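You operate a simulated robot arm through the tools that you are given. There is no shell and no other tool.

The job below is to be done with a simulated robot arm. You get a single attempt, and the scene is never put back.

TASK
The bulb has blackened: switch off, let it cool, screw in the spare and light the lamp again.
Fine: the old bulb goes into the china stand; raise the hood to get at it; the hood ends lowered.

Only the result counts: the job must be done as asked and must still hold three seconds after the hand-in. Knocking over, shifting, dropping, spilling or breaking anything else fails it.

THE ROBOT
A 7-joint arm with a two-finger parallel gripper, fixed in place. Base frame: the origin is on the floor under the middle of its stand, x ahead of it, y to its left, z up; the work surface is at about z = 75. Readings come in cm, rad, newtons and seconds.
With the tool pointing down near the work surface it reaches from about 10 to 86 cm from the base axis. Its first joint turns from -2.007 to 2.007 rad. Payload 3.91 kg.
The TCP is the grasp point between the finger pads, 3 cm short of the fingertips. In the tool frame z runs along the fingers and y along their closing line. Largest opening 11 cm; finger width 2, thickness 1; the body of the gripper, 4.8 by 11.2 cm, starts 5.5 cm behind the TCP.
Orientation is that of the tool frame in the base frame, as a unit quaternion [x, y, z, w]. With the fingers straight down and closing along the base's y, the tool's x points along the base's -x, its y along +y and its z along -z.

THE INTERFACE
- The arm moves only by the tool jog_arm. Its argument "commands" is one flat list of numbers, 7 for each row, row after row: the shift along the tool's x, y, z in units of 400 mm (1.0 is 400 mm), then the turn, a rotation vector about the tool's x, y, z in units of 45 degrees (1.0 is 45 degrees), then the closure, from 0 (fully open) to 1 (shut). In form: [x, y, z, wx, wy, wz, grip, x, y, z, wx, wy, wz, grip, ...]. A call has 1 to 20 rows; each row is the pose to reach, as a shift and turn from the pose commanded when the call began, along the tool's axes at that moment. A call with a number of a shift or a turn outside -1 to 1 is refused whole. Each row takes 0.2 s and may step no farther than 5 cm and 0.15 rad from the row before; otherwise, or with a gripper value out of range, the whole call is refused. A pose out of reach is approached as far as the arm can. The call stops where the force on the tool passes 90 N (or 10 N more than at its start, if that is more) or the arm is blocked; 0.2 s more then pass. Each finger travels about 15.3 cm/s and halts on what it meets, pressing with about 37 N; the grip force reading is that of the motor and also rises with nothing between the fingers. The clock runs only during rows and for 0.2 s after the last one: add rows that repeat a pose to give the fingers time. The reply holds the time, the measured pose of the TCP, the force on the tool along the base axes, the opening and the grip force, in the units named above and with some noise, with the torque about the TCP (base axes, N m) and any sound that the robot's microphone picked up.
- Cameras (640 x 400 px; columns grow to the right, rows downward): "scene" is fixed at [4.66, 51.64, 148.21]; the picture's right is [-0.51, -0.86, 0.00], its down [-0.29, 0.17, -0.94] and it looks along [0.81, -0.48, -0.34] (base axes); focal length 339 px, centre (320, 200). "wrist" rides on the gripper at [7.2, 1.7, -10.3] in the tool frame; the picture's right is [-0.23, 0.97, 0.00], its down [-0.76, -0.18, -0.62] and it looks along [-0.61, -0.14, 0.78] (tool axes); focal length 222 px, centre (320, 200). There is no depth. A picture from a camera that has moved, and an enlarged one, comes with that camera's place and axes in the base frame and with its lens. The place of the scene camera against the robot may be out by one fixed shift of up to 2.5 cm in any direction.
- grab_frame(camera): a new picture of that camera. No time passes.
- slide_trunk(by): slides the trunk up (or, below 0, down) by that many cm; the arm rides with it, the base frame stays. It gives what a move gives, with no picture.
- zoom(camera, box): a new picture of the part [left, top, right, bottom] of that camera's present view, enlarged. No time passes.
- close_job(): hands the job in; it is judged then, once.

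Nothing tells you positions but the pictures and the camera data. Unless the task says otherwise, let go and move clear before handing in.

The tools are called after "Call:" by a JSON object that holds its "method" and its "body". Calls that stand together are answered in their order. jog_arm: Moves the arm, as the interface text tells. Its arguments: {"type":"object","properties":{"commands":{"type":"array"}},"required":["commands"]} The other tools are called the same way: slide_trunk (by) moves the trunk up or down; grab_frame (camera) takes a picture; zoom (camera, box) takes an enlarged picture of a part of a camera's view; close_job () hands the job in.

At the start:

```text
t: 0.0
eef_pos: [55.05, 6.32, 138.12]
tool_rot: [0.0, 1.0, 0.0, 0.0]
ft_force: [0.5, 0.3, 0.4]
wrist_torque: [0.02, 0.02, 0.01]
width: 11.03
gripper_force: 0.0
trunk travel left (down, up): [-90.0, 9.0]
```

scene: 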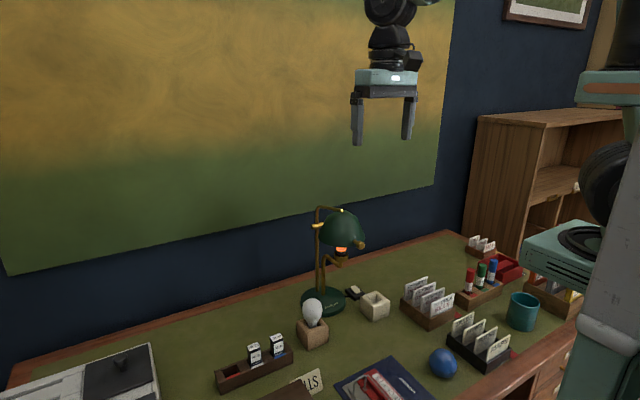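
wrist: 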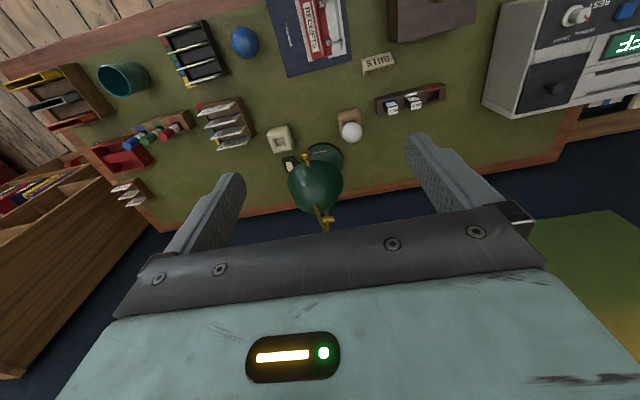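

I see a banker's-type lamp with a green hood, a spare bulb in a wooden block, a white china stand and a small black object, perhaps the switch, next to the lamp. I'll zoom in on the lamp area before moving anything.

Call:
{"method": "zoom", "body": {"camera": "scene", "box": [270, 190, 430, 360]}}

Call:
{"method": "zoom", "body": {"camera": "scene", "box": [300, 195, 380, 275]}}

Call:
{"method": "zoom", "body": {"camera": "wrist", "box": [240, 90, 400, 240]}}

Call:
{"method": "zoom", "body": {"camera": "scene", "box": [290, 270, 410, 350]}}

```text
2.35 times, centred on (350, 275) of scene
camera zoom: at [4.66, 51.64, 148.21], right [-0.51, -0.86, 0.0], down [-0.29, 0.17, -0.94], along [0.81, -0.48, -0.34], focal length 798 px, centre (249, 24)
```

zoom: 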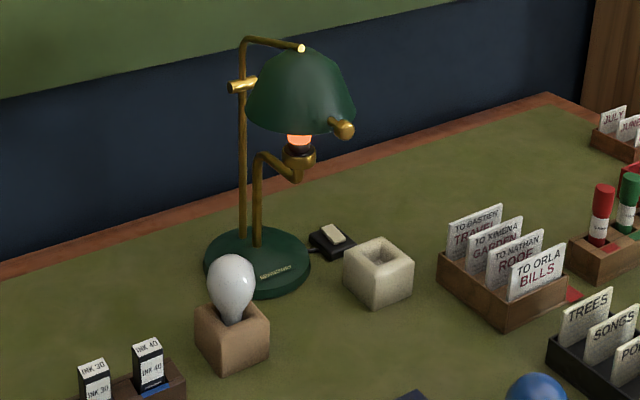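

```text
5.00 times, centred on (340, 235) of scene
camera zoom: at [4.66, 51.64, 148.21], right [-0.51, -0.86, 0.0], down [-0.29, 0.17, -0.94], along [0.81, -0.48, -0.34], focal length 1697 px, centre (220, 25)
```

zoom: 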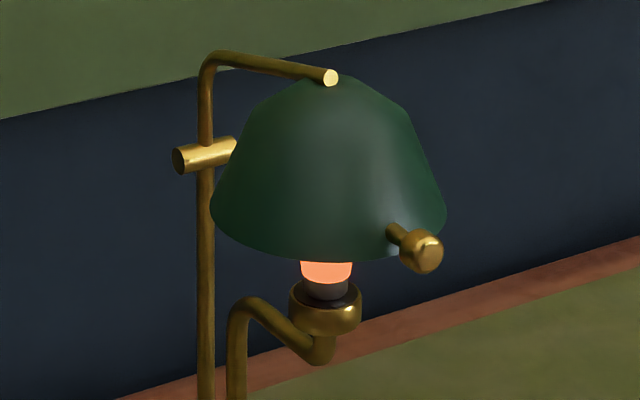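

```text
2.67 times, centred on (320, 165) of wrist
camera zoom: at [48.1, 8.06, 148.42], right [0.23, 0.97, 0.0], down [0.76, -0.18, 0.62], along [0.61, -0.14, -0.78], focal length 592 px, centre (320, 293)
```

zoom: 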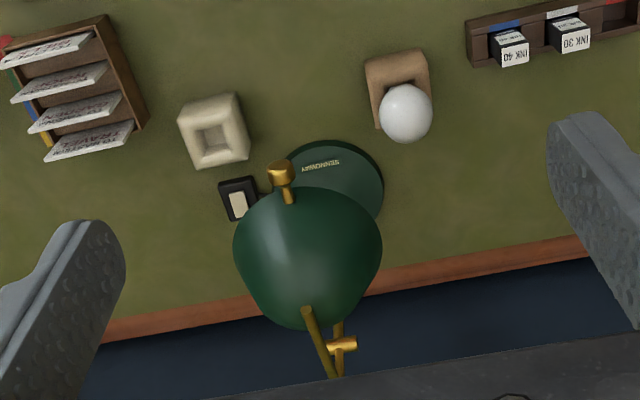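

```text
5.00 times, centred on (350, 310) of scene
camera zoom: at [4.66, 51.64, 148.21], right [-0.51, -0.86, 0.0], down [-0.29, 0.17, -0.94], along [0.81, -0.48, -0.34], focal length 1697 px, centre (170, -350)
```

zoom: 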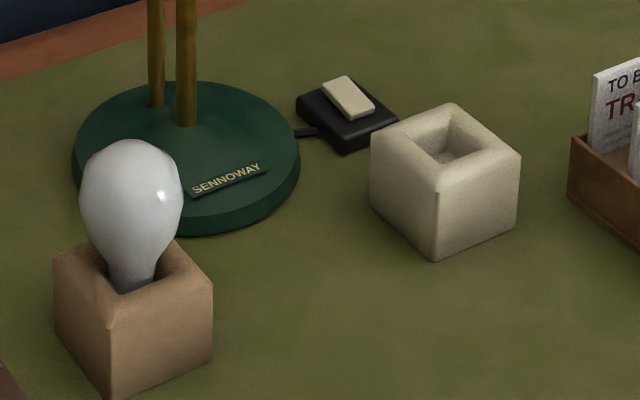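

The lamp stands far back, around x ≈ 80, with its knob near (68.6, 1, 106). The switch is near (86.6, -12), the spare bulb near (75.5, 12) and the china stand near (75.5, -11.5). I'll bring the wrist camera in front of the lamp to see how the hood works.

Call:
{"method": "jog_arm", "body": {"commands": [0.02, -0.025, 0.108, 0, -0.166, 0, 0, 0.04, -0.05, 0.217, 0, -0.333, 0, 0, 0.06, -0.075, 0.325, 0, -0.5, 0, 0, 0.08, -0.1, 0.433, 0, -0.667, 0, 0, 0.1, -0.125, 0.54, 0, -0.833, 0, 0, 0.12, -0.15, 0.65, 0, -1.0, 0, 0]}}

Call:
{"method": "grab_frame", "body": {"camera": "wrist"}}

Call:
{"method": "zoom", "body": {"camera": "wrist", "box": [240, 80, 400, 240]}}

```text
t: 1.4
eef_pos: [56.26, 6.41, 109.48]
tool_rot: [0.0, 0.924, 0.0, 0.382]
ft_force: [0.7, 0.7, 0.1]
wrist_torque: [-0.04, 0.02, -0.01]
width: 11.03
gripper_force: 0.1
out of reach, approached as far as the arm can: row 4, 5, 6
trunk travel left (down, up): [-90.0, 9.0]
```

```text
taken
camera wrist: at [43.97, 8.14, 111.79], right [0.16, 0.97, 0.16], down [0.1, -0.18, 0.98], along [0.98, -0.14, -0.13], focal length 222 px, centre (320, 200)
```

wrist: 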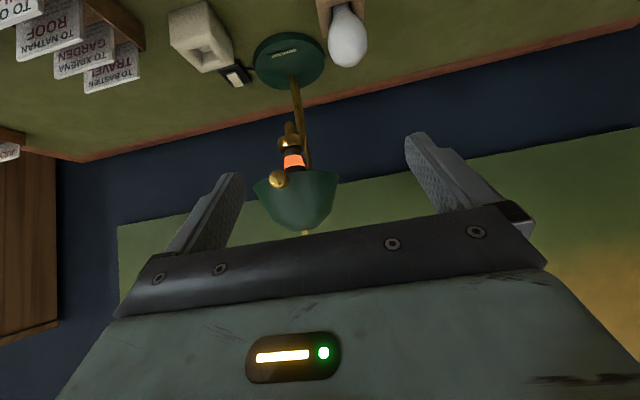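

```text
2.50 times, centred on (320, 160) of wrist
camera zoom: at [43.97, 8.14, 111.79], right [0.16, 0.97, 0.16], down [0.1, -0.18, 0.98], along [0.98, -0.14, -0.13], focal length 555 px, centre (320, 300)
```

zoom: 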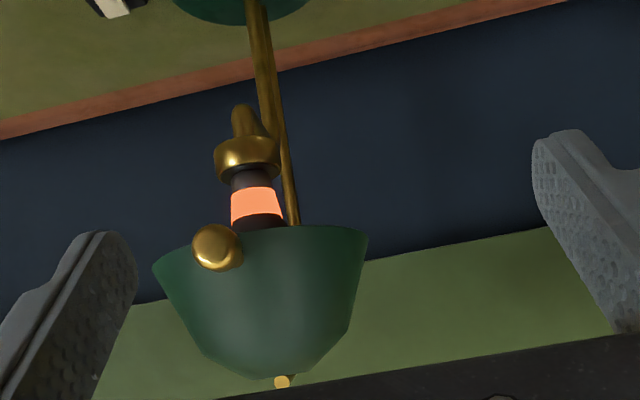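

The hood seems to hang from a bent rod that pivots on a hinge at the rear post, about (90, 1, 104). The knob on the front lifts it. I'll look closely at the switch and the socket before moving on.

Call:
{"method": "zoom", "body": {"camera": "wrist", "box": [160, 0, 380, 120]}}

Call:
{"method": "zoom", "body": {"camera": "wrist", "box": [250, 110, 350, 240]}}

Call:
{"method": "zoom", "body": {"camera": "scene", "box": [340, 280, 370, 305]}}

Call:
{"method": "grab_frame", "body": {"camera": "scene"}}

```text
2.91 times, centred on (270, 60) of wrist
camera zoom: at [43.97, 8.14, 111.79], right [0.16, 0.97, 0.16], down [0.1, -0.18, 0.98], along [0.98, -0.14, -0.13], focal length 646 px, centre (466, 607)
```

zoom: 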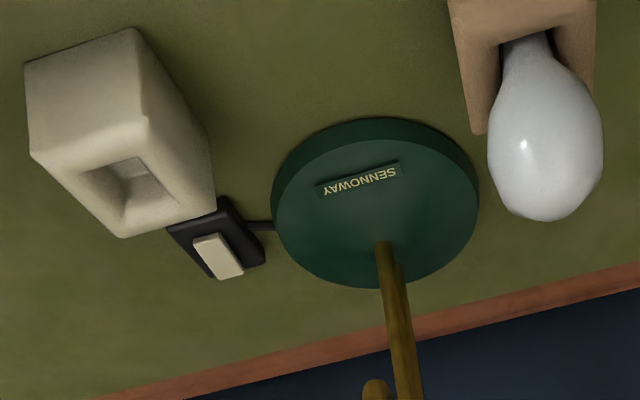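

```text
3.08 times, centred on (300, 175) of wrist
camera zoom: at [43.97, 8.14, 111.79], right [0.16, 0.97, 0.16], down [0.1, -0.18, 0.98], along [0.98, -0.14, -0.13], focal length 684 px, centre (382, 277)
```

zoom: 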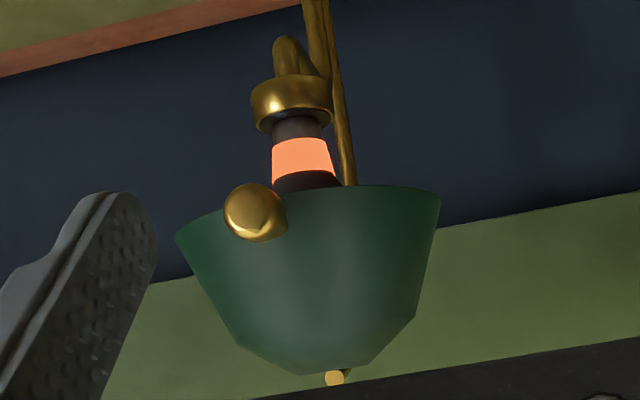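

```text
16.00 times, centred on (355, 292) of scene
camera zoom: at [4.66, 51.64, 148.21], right [-0.51, -0.86, 0.0], down [-0.29, 0.17, -0.94], along [0.81, -0.48, -0.34], focal length 5430 px, centre (-240, -1280)
```

zoom: 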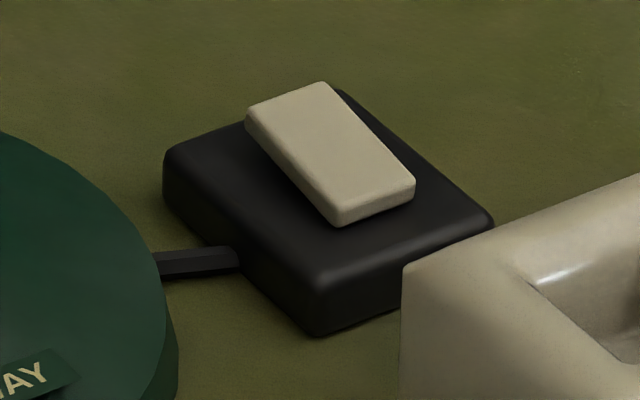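

```text
taken
```

scene: 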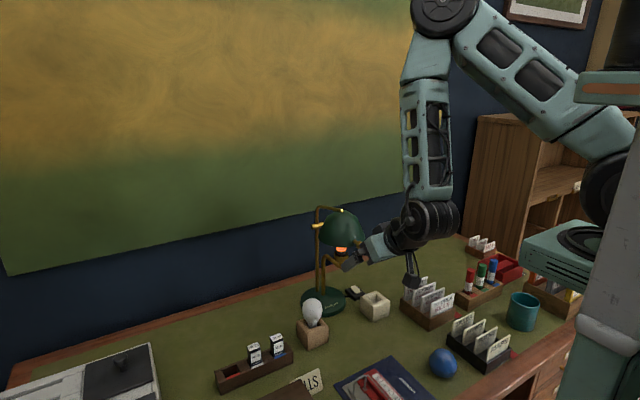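

Call:
{"method": "zoom", "body": {"camera": "wrist", "box": [210, 55, 260, 100]}}

Call:
{"method": "zoom", "body": {"camera": "scene", "box": [310, 200, 370, 260]}}

```text
8.89 times, centred on (235, 78) of wrist
camera zoom: at [43.97, 8.14, 111.79], right [0.16, 0.97, 0.16], down [0.1, -0.18, 0.98], along [0.98, -0.14, -0.13], focal length 1974 px, centre (1076, 1289)
```

zoom: 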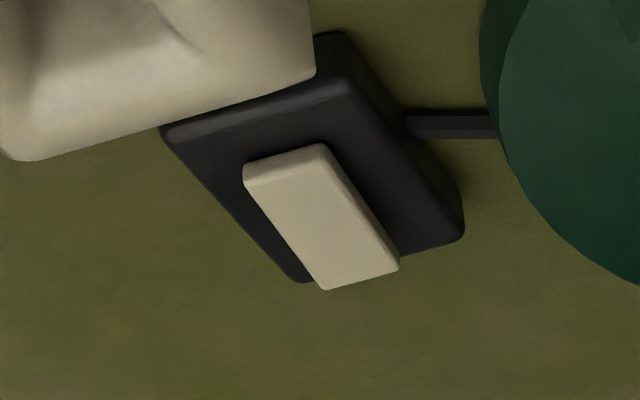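

```text
6.67 times, centred on (340, 230) of scene
camera zoom: at [4.66, 51.64, 148.21], right [-0.51, -0.86, 0.0], down [-0.29, 0.17, -0.94], along [0.81, -0.48, -0.34], focal length 2262 px, centre (187, 0)
```

zoom: 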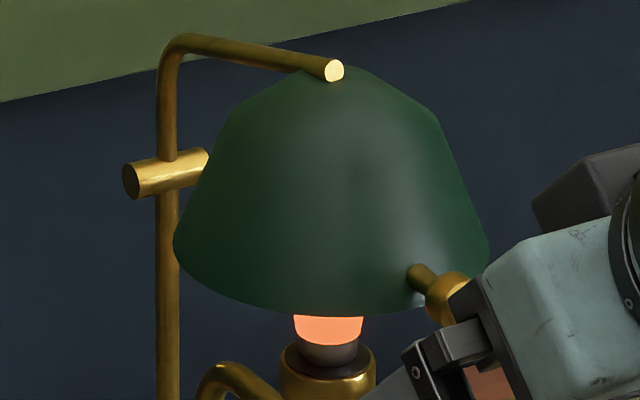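

The switch key's far end sits higher than its near end, so pressing the far end should turn the lamp off. First I'll check how the commanded pose behaves after that out-of-reach move by issuing a zero move.

Call:
{"method": "jog_arm", "body": {"commands": [0, 0, 0, 0, 0, 0, 0]}}

```text
t: 1.8
eef_pos: [56.26, 6.48, 109.66]
tool_rot: [0.0, 0.923, 0.0, 0.384]
ft_force: [0.3, 0.7, 0.3]
wrist_torque: [-0.01, -0.06, -0.01]
width: 11.0
gripper_force: 0.0
trunk travel left (down, up): [-90.0, 9.0]
```

Call:
{"method": "jog_arm", "body": {"commands": [-0.066, 0, -0.066, 0, 0.111, 0, 0, -0.132, 0, -0.132, 0, 0.222, 0, 0, -0.199, 0, -0.199, 0, 0.333, 0, 0, -0.265, 0, -0.265, 0, 0.444, 0, 0]}}

```text
t: 2.8
eef_pos: [56.39, 6.41, 124.8]
tool_rot: [0.0, 0.976, 0.002, 0.218]
ft_force: [0.6, -0.5, 0.4]
wrist_torque: [-0.04, 0.02, -0.01]
width: 11.0
gripper_force: 0.0
trunk travel left (down, up): [-90.0, 9.0]
```

Call:
{"method": "slide_trunk", "body": {"by": -25}}

Call:
{"method": "grab_frame", "body": {"camera": "scene"}}

Call:
{"method": "grab_frame", "body": {"camera": "wrist"}}

```text
t: 5.4
eef_pos: [56.39, 6.39, 99.71]
tool_rot: [0.0, 0.976, 0.0, 0.216]
ft_force: [-0.5, 0.0, -0.4]
wrist_torque: [0.0, -0.01, -0.01]
width: 10.97
gripper_force: 0.2
trunk travel left (down, up): [-65.0, 34.0]
```

```text
taken
```

scene: 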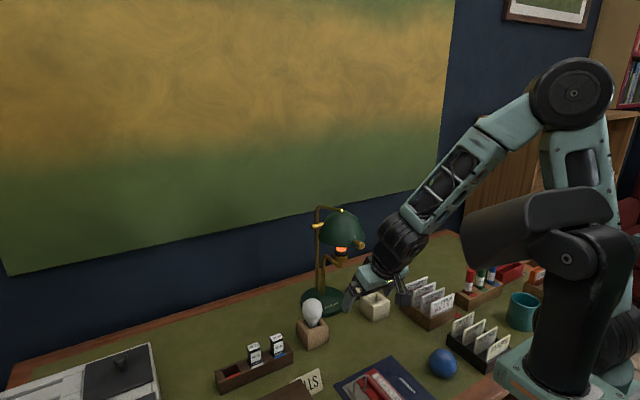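

```text
taken
camera wrist: at [45.59, 8.02, 106.06], right [0.21, 0.97, 0.1], down [0.43, -0.18, 0.89], along [0.88, -0.14, -0.45], focal length 222 px, centre (320, 200)
```

wrist: 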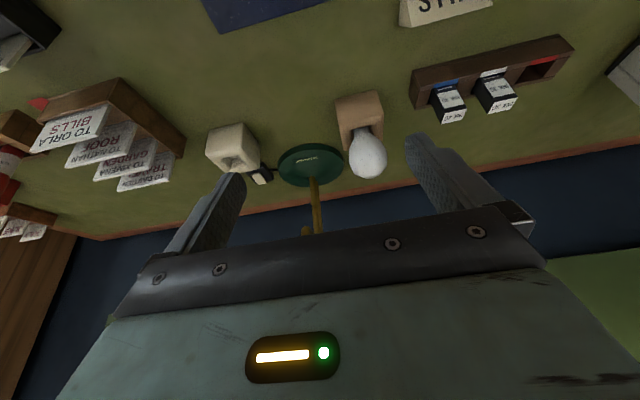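

The arm's reach looks good now. I'll move to the right of the lamp with the fingers shut and leaning slightly, so that the wrist stays clear of the hood, and look at the switch up close.

Call:
{"method": "jog_arm", "body": {"commands": [-0.034, -0.0875, 0.025, -0.04, 0, 0.019, 1, -0.068, -0.175, 0.051, -0.08, 0, 0.038, 1, -0.1025, -0.2625, 0.076, -0.12, 0, 0.057, 1, -0.137, -0.35, 0.101, -0.16, 0, 0.076, 1, -0.171, -0.4375, 0.127, -0.2, 0, 0.095, 1, -0.205, -0.525, 0.152, -0.241, 0, 0.1136, 1]}}

Call:
{"method": "grab_frame", "body": {"camera": "wrist"}}

Call:
{"method": "zoom", "body": {"camera": "wrist", "box": [280, 60, 400, 140]}}

```text
t: 6.8
eef_pos: [66.53, -14.43, 97.6]
tool_rot: [0.022, 0.971, 0.103, 0.216]
ft_force: [0.0, -0.5, 0.0]
wrist_torque: [-0.04, 0.02, -0.03]
width: 0.01
gripper_force: 36.6
trunk travel left (down, up): [-65.0, 34.0]
```

```text
taken
camera wrist: at [55.64, -14.14, 104.13], right [0.2, 0.93, 0.3], down [0.43, -0.36, 0.83], along [0.88, -0.04, -0.47], focal length 222 px, centre (320, 200)
```

wrist: 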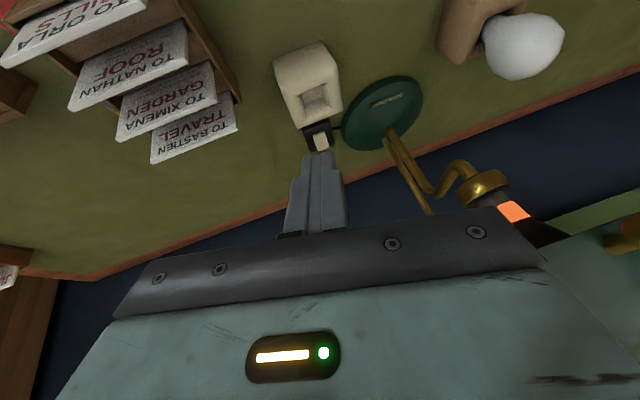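

```text
5.00 times, centred on (340, 100) of wrist
camera zoom: at [55.64, -14.14, 104.13], right [0.2, 0.93, 0.3], down [0.43, -0.36, 0.83], along [0.88, -0.04, -0.47], focal length 1111 px, centre (220, 700)
```

zoom: 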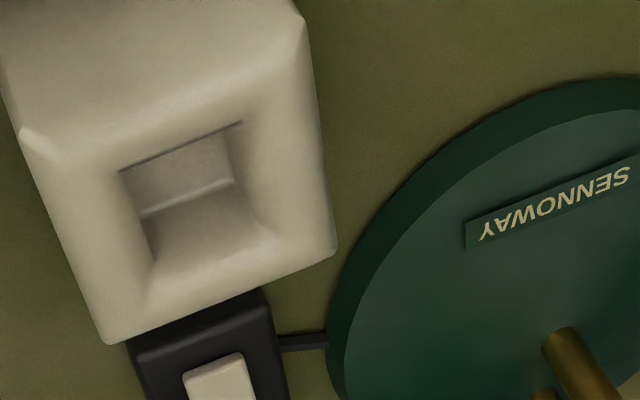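

Call:
{"method": "zoom", "body": {"camera": "wrist", "box": [290, 112, 350, 157]}}

Call:
{"method": "grab_frame", "body": {"camera": "scene"}}

```text
8.89 times, centred on (320, 134) of wrist
camera zoom: at [55.64, -14.14, 104.13], right [0.2, 0.93, 0.3], down [0.43, -0.36, 0.83], along [0.88, -0.04, -0.47], focal length 1974 px, centre (320, 782)
```

zoom: 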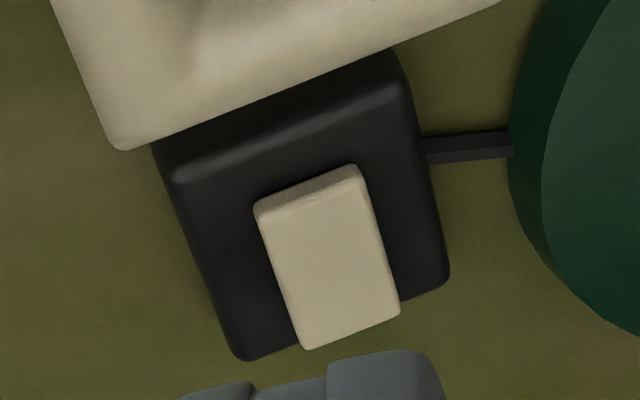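

```text
taken
```

scene: 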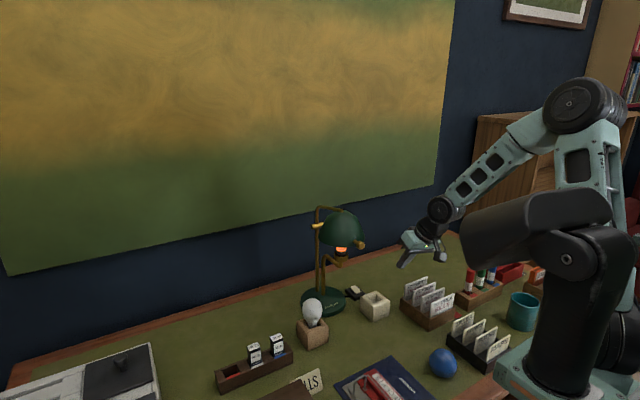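

The switch key runs from x ≈ 84.3 (low end) to x ≈ 87.9 (raised end) at y ≈ -11.9, with its top near z ≈ 77.3. I'll move to a hover point about 8 cm above the raised end.

Call:
{"method": "jog_arm", "body": {"commands": [-0.073, 0.0035, 0.0836, 0, 0, 0, 1, -0.146, 0.007, 0.167, 0, 0, 0, 1, -0.219, 0.0105, 0.251, 0, 0, 0, 1, -0.292, 0.014, 0.334, 0, 0, 0, 1, -0.365, 0.0176, 0.418, 0, 0, 0, 1]}}

Call:
{"method": "grab_frame", "body": {"camera": "wrist"}}

Call:
{"method": "zoom", "body": {"camera": "scene", "box": [300, 200, 420, 310]}}

```text
t: 8.0
eef_pos: [86.56, -11.98, 89.08]
tool_rot: [0.023, 0.971, 0.102, 0.216]
ft_force: [-0.3, 0.1, 1.2]
wrist_torque: [0.04, -0.01, 0.0]
width: 0.03
gripper_force: 36.7
trunk travel left (down, up): [-65.0, 34.0]
```

```text
taken
camera wrist: at [75.9, -11.71, 95.57], right [0.21, 0.93, 0.3], down [0.43, -0.36, 0.83], along [0.88, -0.05, -0.47], focal length 222 px, centre (320, 200)
```

wrist: 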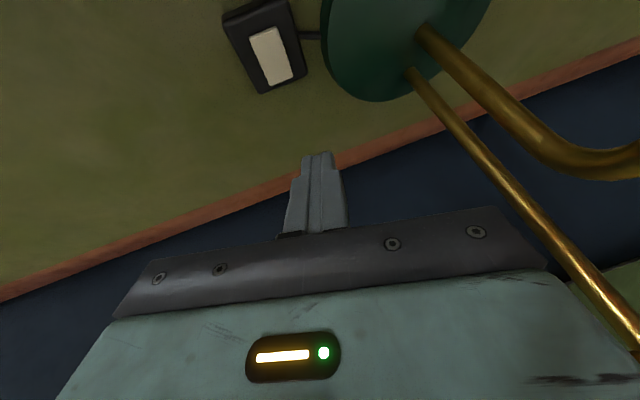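

```text
3.64 times, centred on (360, 255) of scene
camera zoom: at [4.66, 51.64, 148.21], right [-0.51, -0.86, 0.0], down [-0.29, 0.17, -0.94], along [0.81, -0.48, -0.34], focal length 1234 px, centre (174, 0)
```

zoom: 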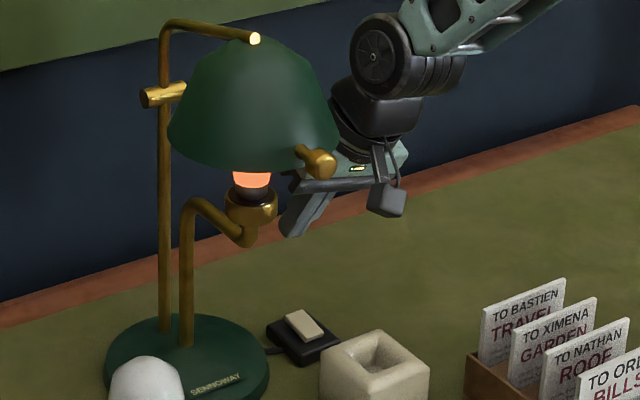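

Call:
{"method": "zoom", "body": {"camera": "wrist", "box": [210, 0, 310, 100]}}

```text
4.00 times, centred on (260, 50) of wrist
camera zoom: at [75.9, -11.71, 95.57], right [0.21, 0.93, 0.3], down [0.43, -0.36, 0.83], along [0.88, -0.05, -0.47], focal length 888 px, centre (560, 800)
```

zoom: 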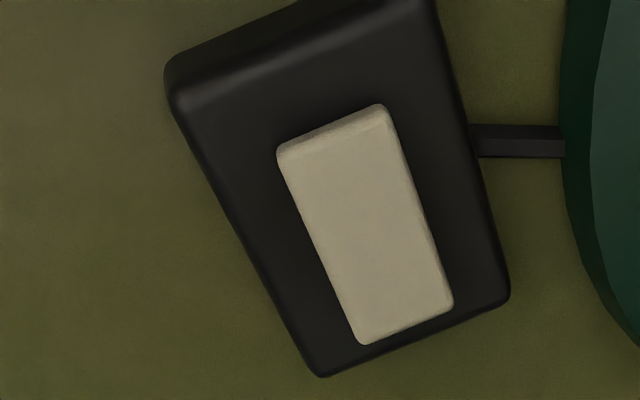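

The key's raised end is at about (87.2, -11.8, 78.1). I'll come down to just above it and then press in small steps, watching the force.

Call:
{"method": "jog_arm", "body": {"commands": [0.035, -0.0144, 0.0666, 0, 0, 0, 1, 0.0694, -0.0288, 0.1331, 0, 0, 0, 1, 0.0746, -0.0314, 0.1442, 0, 0, 0, 1, 0.0798, -0.034, 0.1553, 0, 0, 0, 1]}}

Call:
{"method": "zoom", "body": {"camera": "wrist", "box": [220, 0, 380, 160]}}

Call:
{"method": "zoom", "body": {"camera": "scene", "box": [320, 250, 400, 310]}}

```text
t: 9.0
eef_pos: [86.32, -11.96, 81.91]
tool_rot: [0.023, 0.971, 0.102, 0.215]
ft_force: [0.5, 0.4, -1.1]
wrist_torque: [0.01, 0.02, 0.01]
width: 0.03
gripper_force: 37.1
trunk travel left (down, up): [-65.0, 34.0]
```

```text
2.50 times, centred on (300, 80) of wrist
camera zoom: at [75.63, -11.63, 88.46], right [0.21, 0.93, 0.3], down [0.43, -0.36, 0.83], along [0.88, -0.04, -0.47], focal length 555 px, centre (370, 500)
```

zoom: 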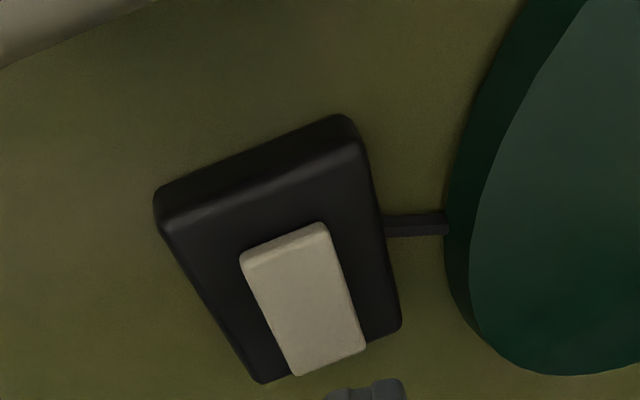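

```text
6.67 times, centred on (360, 280) of scene
camera zoom: at [4.66, 51.64, 148.21], right [-0.51, -0.86, 0.0], down [-0.29, 0.17, -0.94], along [0.81, -0.48, -0.34], focal length 2262 px, centre (53, -333)
```

zoom: 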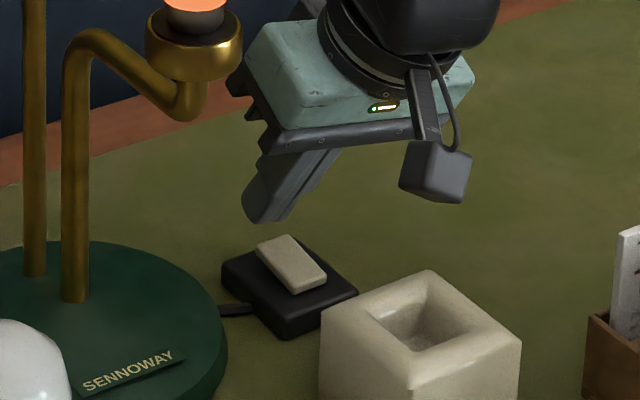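

Call:
{"method": "jog_arm", "body": {"commands": [0.0031, -0.0016, 0.0067, 0, 0, 0, 1, 0.0062, -0.0031, 0.0133, 0, 0, 0, 1, 0.0093, -0.0047, 0.02, 0, 0, 0, 1]}}

Call:
{"method": "zoom", "body": {"camera": "wrist", "box": [220, 0, 380, 160]}}

```text
t: 9.8
eef_pos: [86.37, -11.95, 80.98]
tool_rot: [0.023, 0.971, 0.102, 0.215]
ft_force: [-0.3, 0.0, -0.7]
wrist_torque: [-0.02, 0.0, 0.02]
width: 0.0
gripper_force: 37.2
trunk travel left (down, up): [-65.0, 34.0]
```

```text
2.50 times, centred on (300, 80) of wrist
camera zoom: at [75.64, -11.65, 87.57], right [0.21, 0.93, 0.3], down [0.43, -0.36, 0.83], along [0.88, -0.04, -0.47], focal length 555 px, centre (370, 500)
```

zoom: 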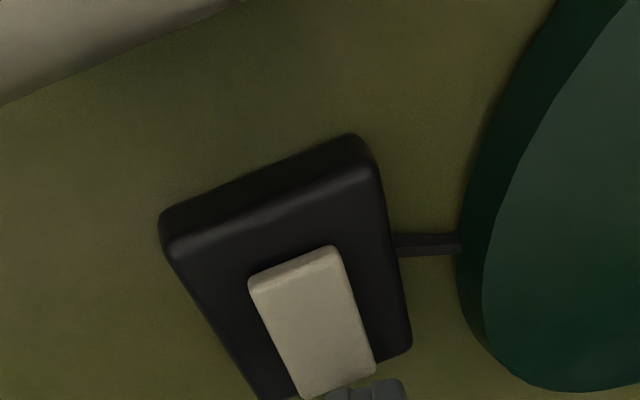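

Call:
{"method": "jog_arm", "body": {"commands": [0.0031, -0.0016, 0.0067, 0, 0, 0, 1, 0.0052, -0.0026, 0.0111, 0, 0, 0, 1]}}

Call:
{"method": "zoom", "body": {"camera": "scene", "box": [330, 260, 380, 300]}}

```text
t: 10.4
eef_pos: [86.48, -11.91, 80.68]
tool_rot: [0.024, 0.971, 0.103, 0.214]
ft_force: [-0.8, -0.3, 2.6]
wrist_torque: [0.0, 0.03, -0.04]
width: 0.0
gripper_force: 37.4
trunk travel left (down, up): [-65.0, 34.0]
```

```text
10.00 times, centred on (355, 280) of scene
camera zoom: at [4.66, 51.64, 148.21], right [-0.51, -0.86, 0.0], down [-0.29, 0.17, -0.94], along [0.81, -0.48, -0.34], focal length 3394 px, centre (-30, -600)
```

zoom: 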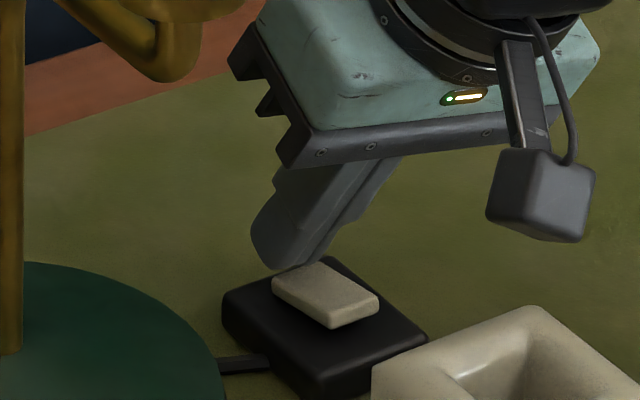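

Call:
{"method": "jog_arm", "body": {"commands": [0.0021, -0.001, 0.0044, 0, 0, 0, 1, 0.0042, -0.0021, 0.0089, 0, 0, 0, 1]}}

Call:
{"method": "zoom", "body": {"camera": "scene", "box": [310, 230, 380, 300]}}

```text
t: 11.0
eef_pos: [86.46, -11.97, 80.51]
tool_rot: [0.023, 0.971, 0.102, 0.217]
ft_force: [-16.9, -1.7, 32.7]
wrist_torque: [-0.13, 0.34, -0.03]
width: 0.01
gripper_force: 37.2
trunk travel left (down, up): [-65.0, 34.0]
```

```text
5.71 times, centred on (345, 265) of scene
camera zoom: at [4.66, 51.64, 148.21], right [-0.51, -0.86, 0.0], down [-0.29, 0.17, -0.94], along [0.81, -0.48, -0.34], focal length 1939 px, centre (177, -171)
```

zoom: 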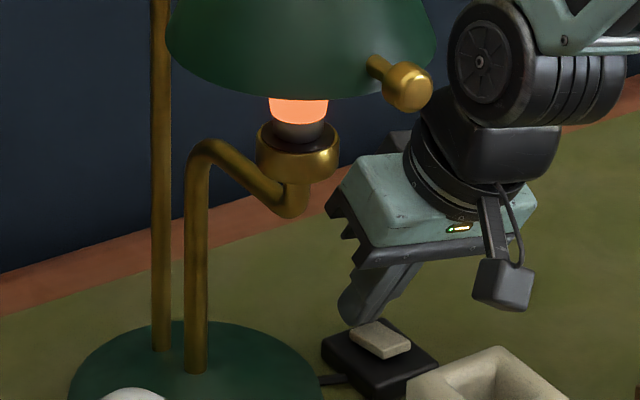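

There was firm resistance at about 33 N, so the key should be fully pressed. I'll lift off and check its tilt.

Call:
{"method": "jog_arm", "body": {"commands": [-0.0207, 0.0104, -0.0443, 0, 0, 0, 1, -0.0518, 0.026, -0.111, 0, 0, 0, 1]}}

Call:
{"method": "zoom", "body": {"camera": "scene", "box": [340, 280, 370, 305]}}

Call:
{"method": "zoom", "body": {"camera": "scene", "box": [310, 200, 370, 260]}}

Call:
{"method": "zoom", "body": {"camera": "wrist", "box": [220, 0, 380, 160]}}

```text
t: 11.6
eef_pos: [86.38, -11.88, 85.09]
tool_rot: [0.023, 0.971, 0.102, 0.214]
ft_force: [-0.1, 0.1, -1.2]
wrist_torque: [0.02, -0.07, -0.04]
width: 0.01
gripper_force: 36.8
trunk travel left (down, up): [-65.0, 34.0]
```

```text
16.00 times, centred on (355, 292) of scene
camera zoom: at [4.66, 51.64, 148.21], right [-0.51, -0.86, 0.0], down [-0.29, 0.17, -0.94], along [0.81, -0.48, -0.34], focal length 5430 px, centre (-240, -1280)
```

zoom: 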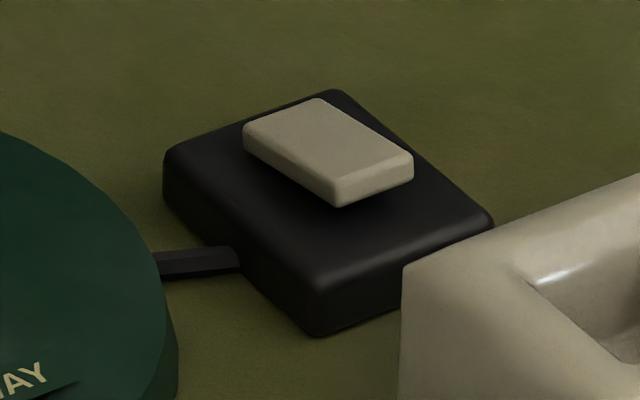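

```text
6.67 times, centred on (340, 230) of scene
camera zoom: at [4.66, 51.64, 148.21], right [-0.51, -0.86, 0.0], down [-0.29, 0.17, -0.94], along [0.81, -0.48, -0.34], focal length 2262 px, centre (187, 0)
```

zoom: 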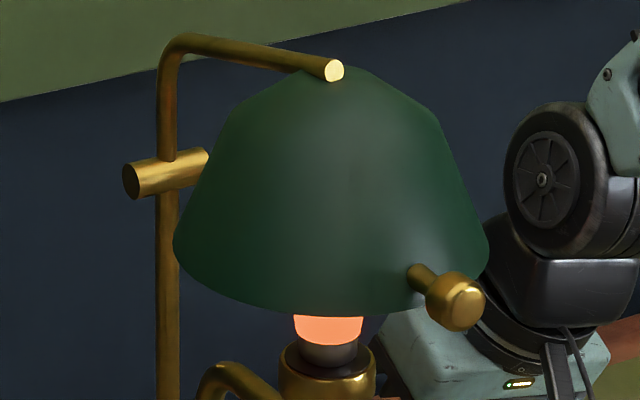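

```text
2.50 times, centred on (300, 80) of wrist
camera zoom: at [75.7, -11.61, 91.62], right [0.21, 0.93, 0.3], down [0.43, -0.36, 0.83], along [0.88, -0.04, -0.47], focal length 555 px, centre (370, 500)
```

zoom: 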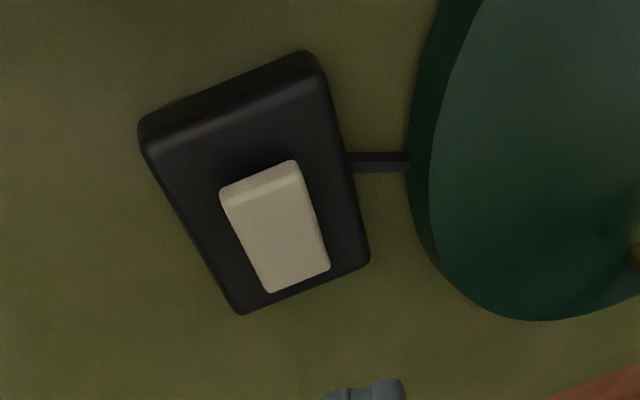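

The key has flipped over and stays that way. I'll back away, let some time pass and see whether the orange heat glow fades.

Call:
{"method": "jog_arm", "body": {"commands": [0.0647, 0.0006, -0.098, 0, 0, 0, 1, 0.1294, 0.0012, -0.196, 0, 0, 0, 1, 0.194, 0.0018, -0.294, 0, 0, 0, 1, 0.259, 0.0024, -0.392, 0, 0, 0, 1, 0.3235, 0.003, -0.49, 0, 0, 0, 1, 0.3235, 0.003, -0.49, 0, 0, 0, 1, 0.3235, 0.003, -0.49, 0, 0, 0, 1, 0.3235, 0.003, -0.49, 0, 0, 0, 1, 0.3235, 0.003, -0.49, 0, 0, 0, 1, 0.3235, 0.003, -0.49, 0, 0, 0, 1]}}

Call:
{"method": "zoom", "body": {"camera": "scene", "box": [310, 200, 370, 260]}}

Call:
{"method": "zoom", "body": {"camera": "wrist", "box": [380, 100, 640, 280]}}

```text
t: 13.8
eef_pos: [66.59, -14.46, 97.05]
tool_rot: [0.022, 0.971, 0.102, 0.215]
ft_force: [-0.4, 0.6, 0.0]
wrist_torque: [0.01, -0.02, 0.02]
width: 0.0
gripper_force: 37.1
trunk travel left (down, up): [-65.0, 34.0]
```

```text
6.67 times, centred on (340, 230) of scene
camera zoom: at [4.66, 51.64, 148.21], right [-0.51, -0.86, 0.0], down [-0.29, 0.17, -0.94], along [0.81, -0.48, -0.34], focal length 2262 px, centre (187, 0)
```

zoom: 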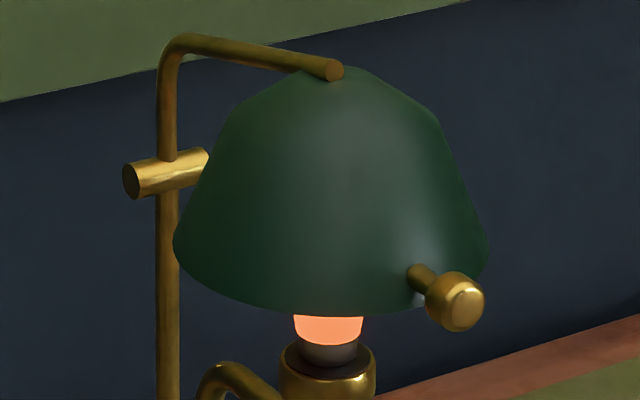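

```text
2.22 times, centred on (510, 190) of wrist
camera zoom: at [55.69, -14.01, 103.61], right [0.21, 0.93, 0.3], down [0.43, -0.36, 0.83], along [0.88, -0.04, -0.47], focal length 494 px, centre (-102, 222)
```

zoom: 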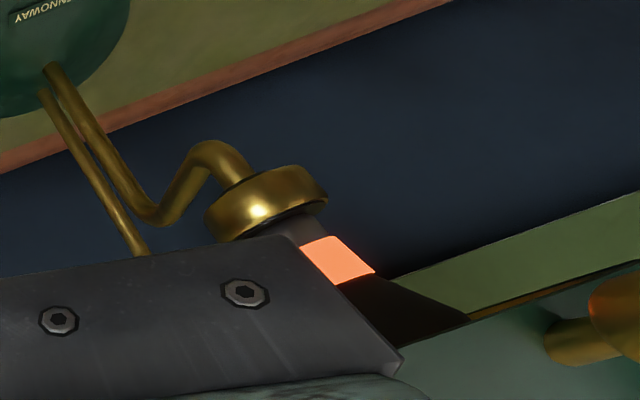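

The bright tip on the rod has gone dark, so the power is off, but the bulb's orange band is still hot. While it cools I'll move in front of the hood knob and tilt the gripper forward to see it better.

Call:
{"method": "jog_arm", "body": {"commands": [0.0406, 0.0825, -0.0616, 0.048, 0, -0.0227, 1, 0.0812, 0.165, -0.1232, 0.0964, 0, -0.0454, 1, 0.1218, 0.2476, -0.1848, 0.1446, 0, -0.0682, 0.5, 0.1624, 0.33, -0.2464, 0.193, 0, -0.091, 0, 0.203, 0.4126, -0.308, 0.241, 0, -0.1136, 0]}}

Call:
{"method": "jog_arm", "body": {"commands": [0, 0, 0, 0, -0.156, 0, 0, 0, 0, 0, 0, -0.311, 0, 0, 0, 0, 0, 0, -0.467, 0, 0, 0, 0, 0, 0, -0.622, 0, 0, 0, 0, 0, 0, -0.778, 0, 0]}}

Call:
{"method": "grab_frame", "body": {"camera": "wrist"}}

Call:
{"method": "zoom", "body": {"camera": "scene", "box": [310, 200, 370, 260]}}

```text
t: 15.0
eef_pos: [53.79, 0.16, 108.27]
tool_rot: [0.002, 0.976, 0.0, 0.216]
ft_force: [1.1, 0.0, -0.7]
wrist_torque: [0.03, 0.0, 0.05]
width: 10.99
gripper_force: 0.0
trunk travel left (down, up): [-65.0, 34.0]
```

```text
t: 16.2
eef_pos: [57.89, 3.91, 111.7]
tool_rot: [-0.001, 0.866, -0.001, 0.501]
ft_force: [-0.3, 1.4, 1.0]
wrist_torque: [-0.01, 0.01, -0.06]
width: 11.02
gripper_force: 0.1
out of reach, approached as far as the arm can: row 3, 4, 5
trunk travel left (down, up): [-65.0, 34.0]
```

```text
taken
camera wrist: at [45.6, 5.67, 110.53], right [0.11, 0.97, 0.19], down [-0.16, -0.17, 0.97], along [0.98, -0.14, 0.14], focal length 222 px, centre (320, 200)
```

wrist: 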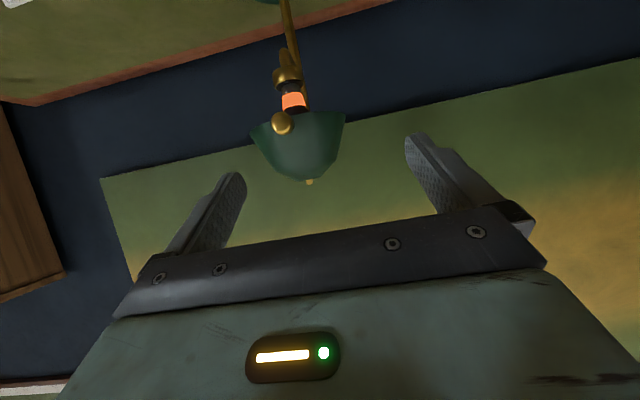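

```text
6.67 times, centred on (340, 230) of scene
camera zoom: at [4.66, 51.64, 148.21], right [-0.51, -0.86, 0.0], down [-0.29, 0.17, -0.94], along [0.81, -0.48, -0.34], focal length 2262 px, centre (187, 0)
```

zoom: 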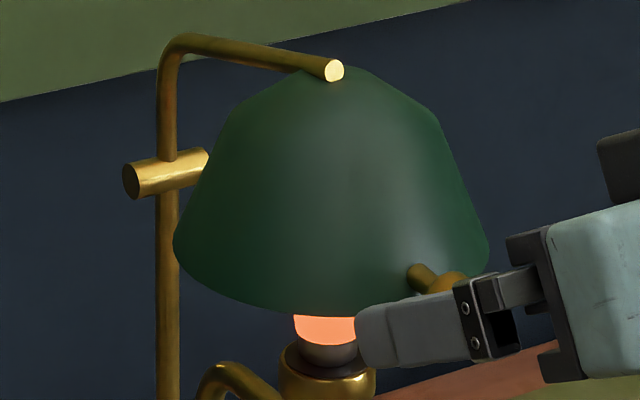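

The rod tip looks bright again, so it may just be a reflection or a shadow effect. I'll hold still for a moment and compare.

Call:
{"method": "jog_arm", "body": {"commands": [0, 0, 0, 0, 0, 0, 0, 0, 0, 0, 0, 0, 0, 0, 0, 0, 0, 0, 0, 0, 0]}}

Call:
{"method": "zoom", "body": {"camera": "scene", "box": [310, 200, 370, 260]}}

Call:
{"method": "zoom", "body": {"camera": "wrist", "box": [240, 60, 360, 200]}}

Call:
{"method": "zoom", "body": {"camera": "scene", "box": [335, 200, 350, 215]}}

```text
t: 17.0
eef_pos: [58.09, 3.86, 111.66]
tool_rot: [0.0, 0.867, -0.001, 0.499]
ft_force: [0.4, -0.8, 0.2]
wrist_torque: [0.0, 0.03, 0.01]
width: 11.0
gripper_force: 0.0
trunk travel left (down, up): [-65.0, 34.0]
```

```text
6.67 times, centred on (340, 230) of scene
camera zoom: at [4.66, 51.64, 148.21], right [-0.51, -0.86, 0.0], down [-0.29, 0.17, -0.94], along [0.81, -0.48, -0.34], focal length 2262 px, centre (187, 0)
```

zoom: 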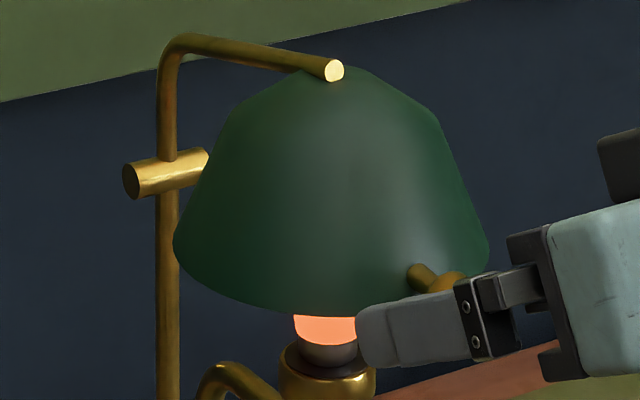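

```text
2.86 times, centred on (300, 130) of wrist
camera zoom: at [45.66, 5.59, 110.53], right [0.11, 0.97, 0.2], down [-0.16, -0.18, 0.97], along [0.98, -0.14, 0.13], focal length 635 px, centre (377, 400)
```

zoom: 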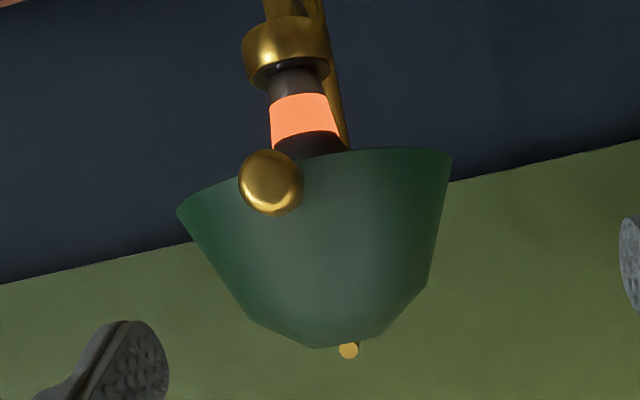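

```text
16.00 times, centred on (342, 208) of scene
camera zoom: at [4.66, 51.64, 148.21], right [-0.51, -0.86, 0.0], down [-0.29, 0.17, -0.94], along [0.81, -0.48, -0.34], focal length 5430 px, centre (-40, 80)
```

zoom: 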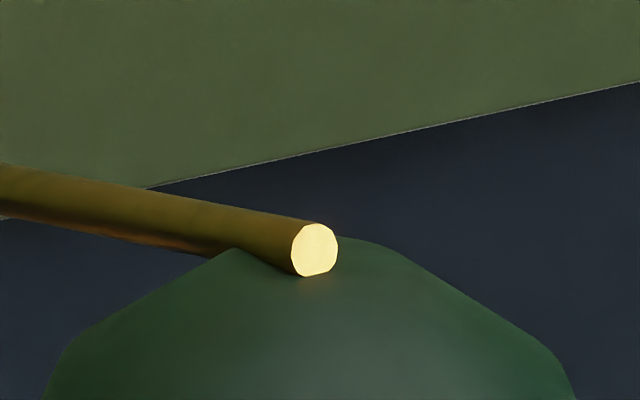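

That bright disc is only a light reflection, so the heat band is the cue to watch. The knob head works out at about (69.0, 0.1, 105.3), the hinge at about (91.2, 0.65, 102.7) and the hood rim at z ≈ 104. I'll line up in front of the knob.

Call:
{"method": "jog_arm", "body": {"commands": [0.0037, -0.047, 0.0585, 0, 0, 0, 0, 0.0073, -0.094, 0.117, 0, 0, 0, 0]}}

Call:
{"method": "zoom", "body": {"camera": "wrist", "box": [240, 40, 400, 160]}}

Call:
{"method": "grab_frame", "body": {"camera": "scene"}}

```text
t: 17.6
eef_pos: [62.19, 0.34, 109.27]
tool_rot: [0.0, 0.866, 0.001, 0.501]
ft_force: [-0.4, 0.7, 0.2]
wrist_torque: [0.0, -0.01, -0.01]
width: 11.01
gripper_force: 0.1
out of reach, approached as far as the arm can: row 2
trunk travel left (down, up): [-65.0, 34.0]
```

```text
3.33 times, centred on (320, 100) of wrist
camera zoom: at [49.76, 1.99, 108.06], right [0.11, 0.97, 0.2], down [-0.16, -0.18, 0.97], along [0.98, -0.14, 0.13], focal length 740 px, centre (320, 533)
```

zoom: 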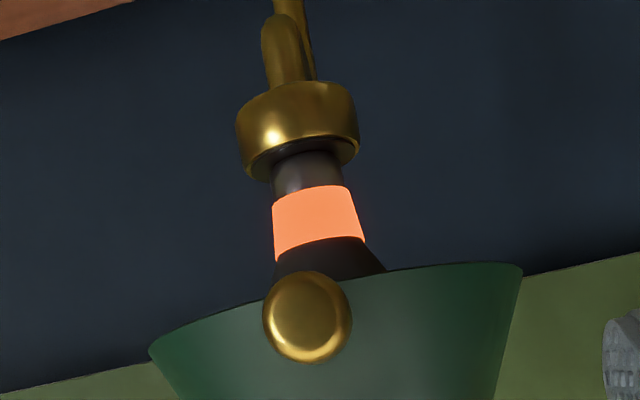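

```text
taken
```

scene: 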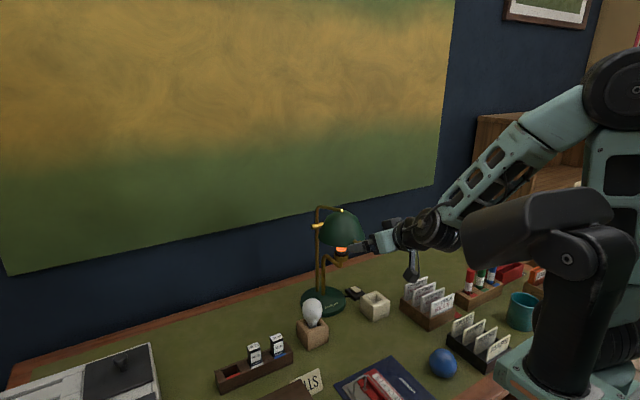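

The knob head is confirmed at about (69.1, 0.05, 105.25), with a radius of about 1.15 cm. I'll ease in with less tilt so the fingers straddle it, then check before closing.

Call:
{"method": "jog_arm", "body": {"commands": [-0.0027, -0.0024, 0.0502, 0, 0.074, 0, 0.2, -0.0054, -0.0049, 0.1004, 0, 0.148, 0, 0.4, -0.0081, -0.0073, 0.1506, 0, 0.222, 0, 0.5]}}

Call:
{"method": "grab_frame", "body": {"camera": "wrist"}}

Call:
{"method": "zoom", "body": {"camera": "scene", "box": [320, 210, 400, 270]}}

```text
t: 18.4
eef_pos: [67.59, 0.05, 106.61]
tool_rot: [-0.001, 0.906, 0.001, 0.422]
ft_force: [0.2, -0.5, 1.0]
wrist_torque: [0.03, -0.01, 0.01]
width: 5.5
gripper_force: 0.1
trunk travel left (down, up): [-65.0, 34.0]
```

```text
taken
camera wrist: at [55.16, 1.64, 107.58], right [0.14, 0.97, 0.17], down [0.01, -0.18, 0.98], along [0.99, -0.14, -0.04], focal length 222 px, centre (320, 200)
```

wrist: 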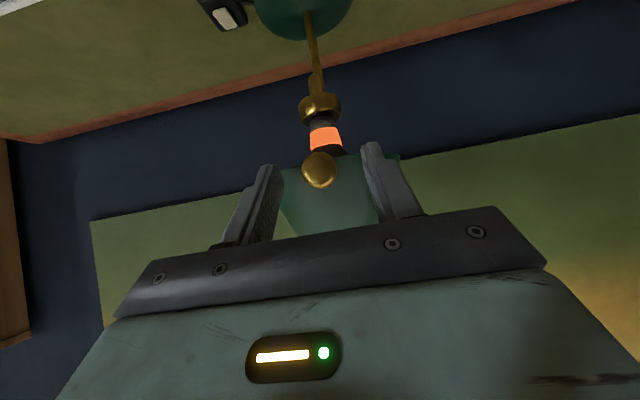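

```text
6.67 times, centred on (360, 240) of scene
camera zoom: at [4.66, 51.64, 148.21], right [-0.51, -0.86, 0.0], down [-0.29, 0.17, -0.94], along [0.81, -0.48, -0.34], focal length 2262 px, centre (53, -67)
```

zoom: 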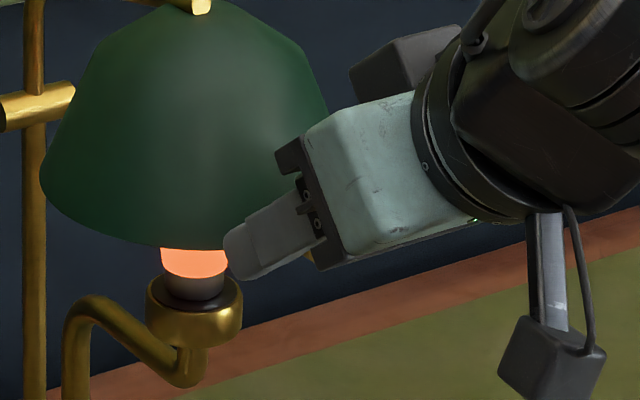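

The knob is centred between the fingertips, so I'll close on it.

Call:
{"method": "jog_arm", "body": {"commands": [0, 0, 0, 0, 0, 0, 0.7, 0, 0, 0, 0, 0, 0, 0.85, 0, 0, 0, 0, 0, 0, 1, 0, 0, 0, 0, 0, 0, 1]}}

Call:
{"method": "grab_frame", "body": {"camera": "wrist"}}

```text
t: 19.4
eef_pos: [67.52, -0.04, 106.55]
tool_rot: [-0.001, 0.906, 0.001, 0.423]
ft_force: [1.9, 5.2, -1.4]
wrist_torque: [0.05, 0.11, 0.1]
width: 2.12
gripper_force: 45.1
trunk travel left (down, up): [-65.0, 34.0]
```

```text
taken
camera wrist: at [55.18, 1.69, 107.56], right [0.14, 0.97, 0.17], down [0.01, -0.18, 0.98], along [0.99, -0.14, -0.04], focal length 222 px, centre (320, 200)
```

wrist: 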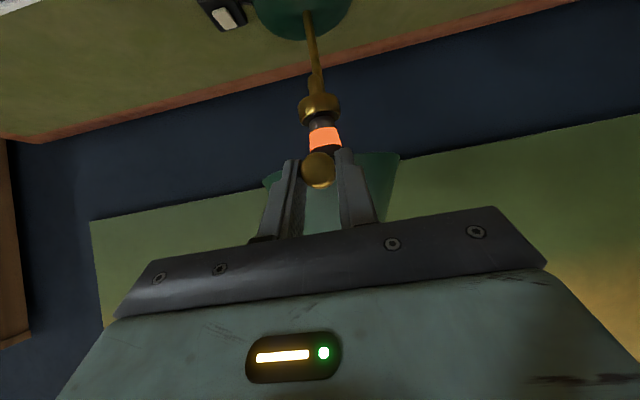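

Gripped at 2.1 cm width. I'll start lifting along the arc about the hinge, 10° first, and read the forces.

Call:
{"method": "jog_arm", "body": {"commands": [-0.0416, 0, -0.0251, 0, 0, 0, 1, -0.0856, 0, -0.0462, 0, 0, 0, 1]}}

Call:
{"method": "zoom", "body": {"camera": "scene", "box": [300, 190, 400, 270]}}

```text
t: 20.0
eef_pos: [68.26, -0.08, 110.21]
tool_rot: [-0.001, 0.907, 0.0, 0.421]
ft_force: [0.3, 8.1, -8.4]
wrist_torque: [0.16, 1.38, 0.08]
width: 2.13
gripper_force: 44.9
trunk travel left (down, up): [-65.0, 34.0]
```

```text
5.00 times, centred on (350, 230) of scene
camera zoom: at [4.66, 51.64, 148.21], right [-0.51, -0.86, 0.0], down [-0.29, 0.17, -0.94], along [0.81, -0.48, -0.34], focal length 1697 px, centre (170, 50)
```

zoom: 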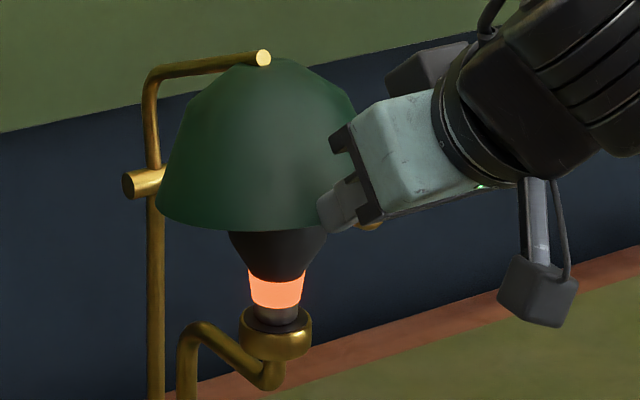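

The hood pivots about the rear hinge as expected, and the loads are light. I'll carry on along the arc to about 40°, letting the gripper tilt follow partway.

Call:
{"method": "jog_arm", "body": {"commands": [-0.0475, 0, -0.0173, 0, 0.0556, 0, 1, -0.0963, 0, -0.0303, 0, 0.111, 0, 1, -0.1461, 0, -0.0394, 0, 0.1667, 0, 1, -0.1968, 0, -0.0441, 0, 0.222, 0, 1, -0.247, 0, -0.0445, 0, 0.278, 0, 1, -0.2976, 0, -0.0406, 0, 0.333, 0, 1]}}

Call:
{"method": "zoom", "body": {"camera": "scene", "box": [300, 150, 420, 270]}}

Call:
{"method": "grab_frame", "body": {"camera": "wrist"}}

```text
t: 21.4
eef_pos: [74.9, -0.1, 120.45]
tool_rot: [-0.001, 0.954, 0.0, 0.301]
ft_force: [0.8, 8.3, -8.5]
wrist_torque: [0.23, 1.07, 0.09]
width: 2.12
gripper_force: 44.9
trunk travel left (down, up): [-65.0, 34.0]
```

```text
3.33 times, centred on (360, 210) of scene
camera zoom: at [4.66, 51.64, 148.21], right [-0.51, -0.86, 0.0], down [-0.29, 0.17, -0.94], along [0.81, -0.48, -0.34], focal length 1131 px, centre (187, 167)
```

zoom: 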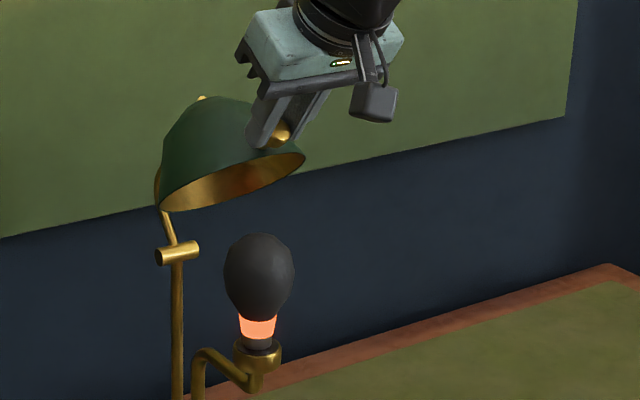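

```text
taken
camera wrist: at [63.09, 1.7, 124.77], right [0.18, 0.97, 0.13], down [0.27, -0.18, 0.95], along [0.95, -0.14, -0.29], focal length 222 px, centre (320, 200)
```

wrist: 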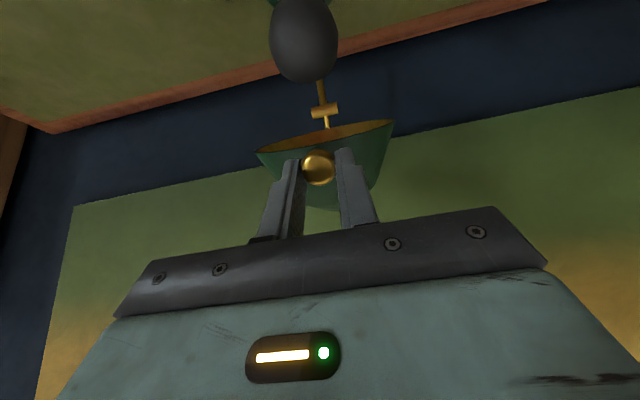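

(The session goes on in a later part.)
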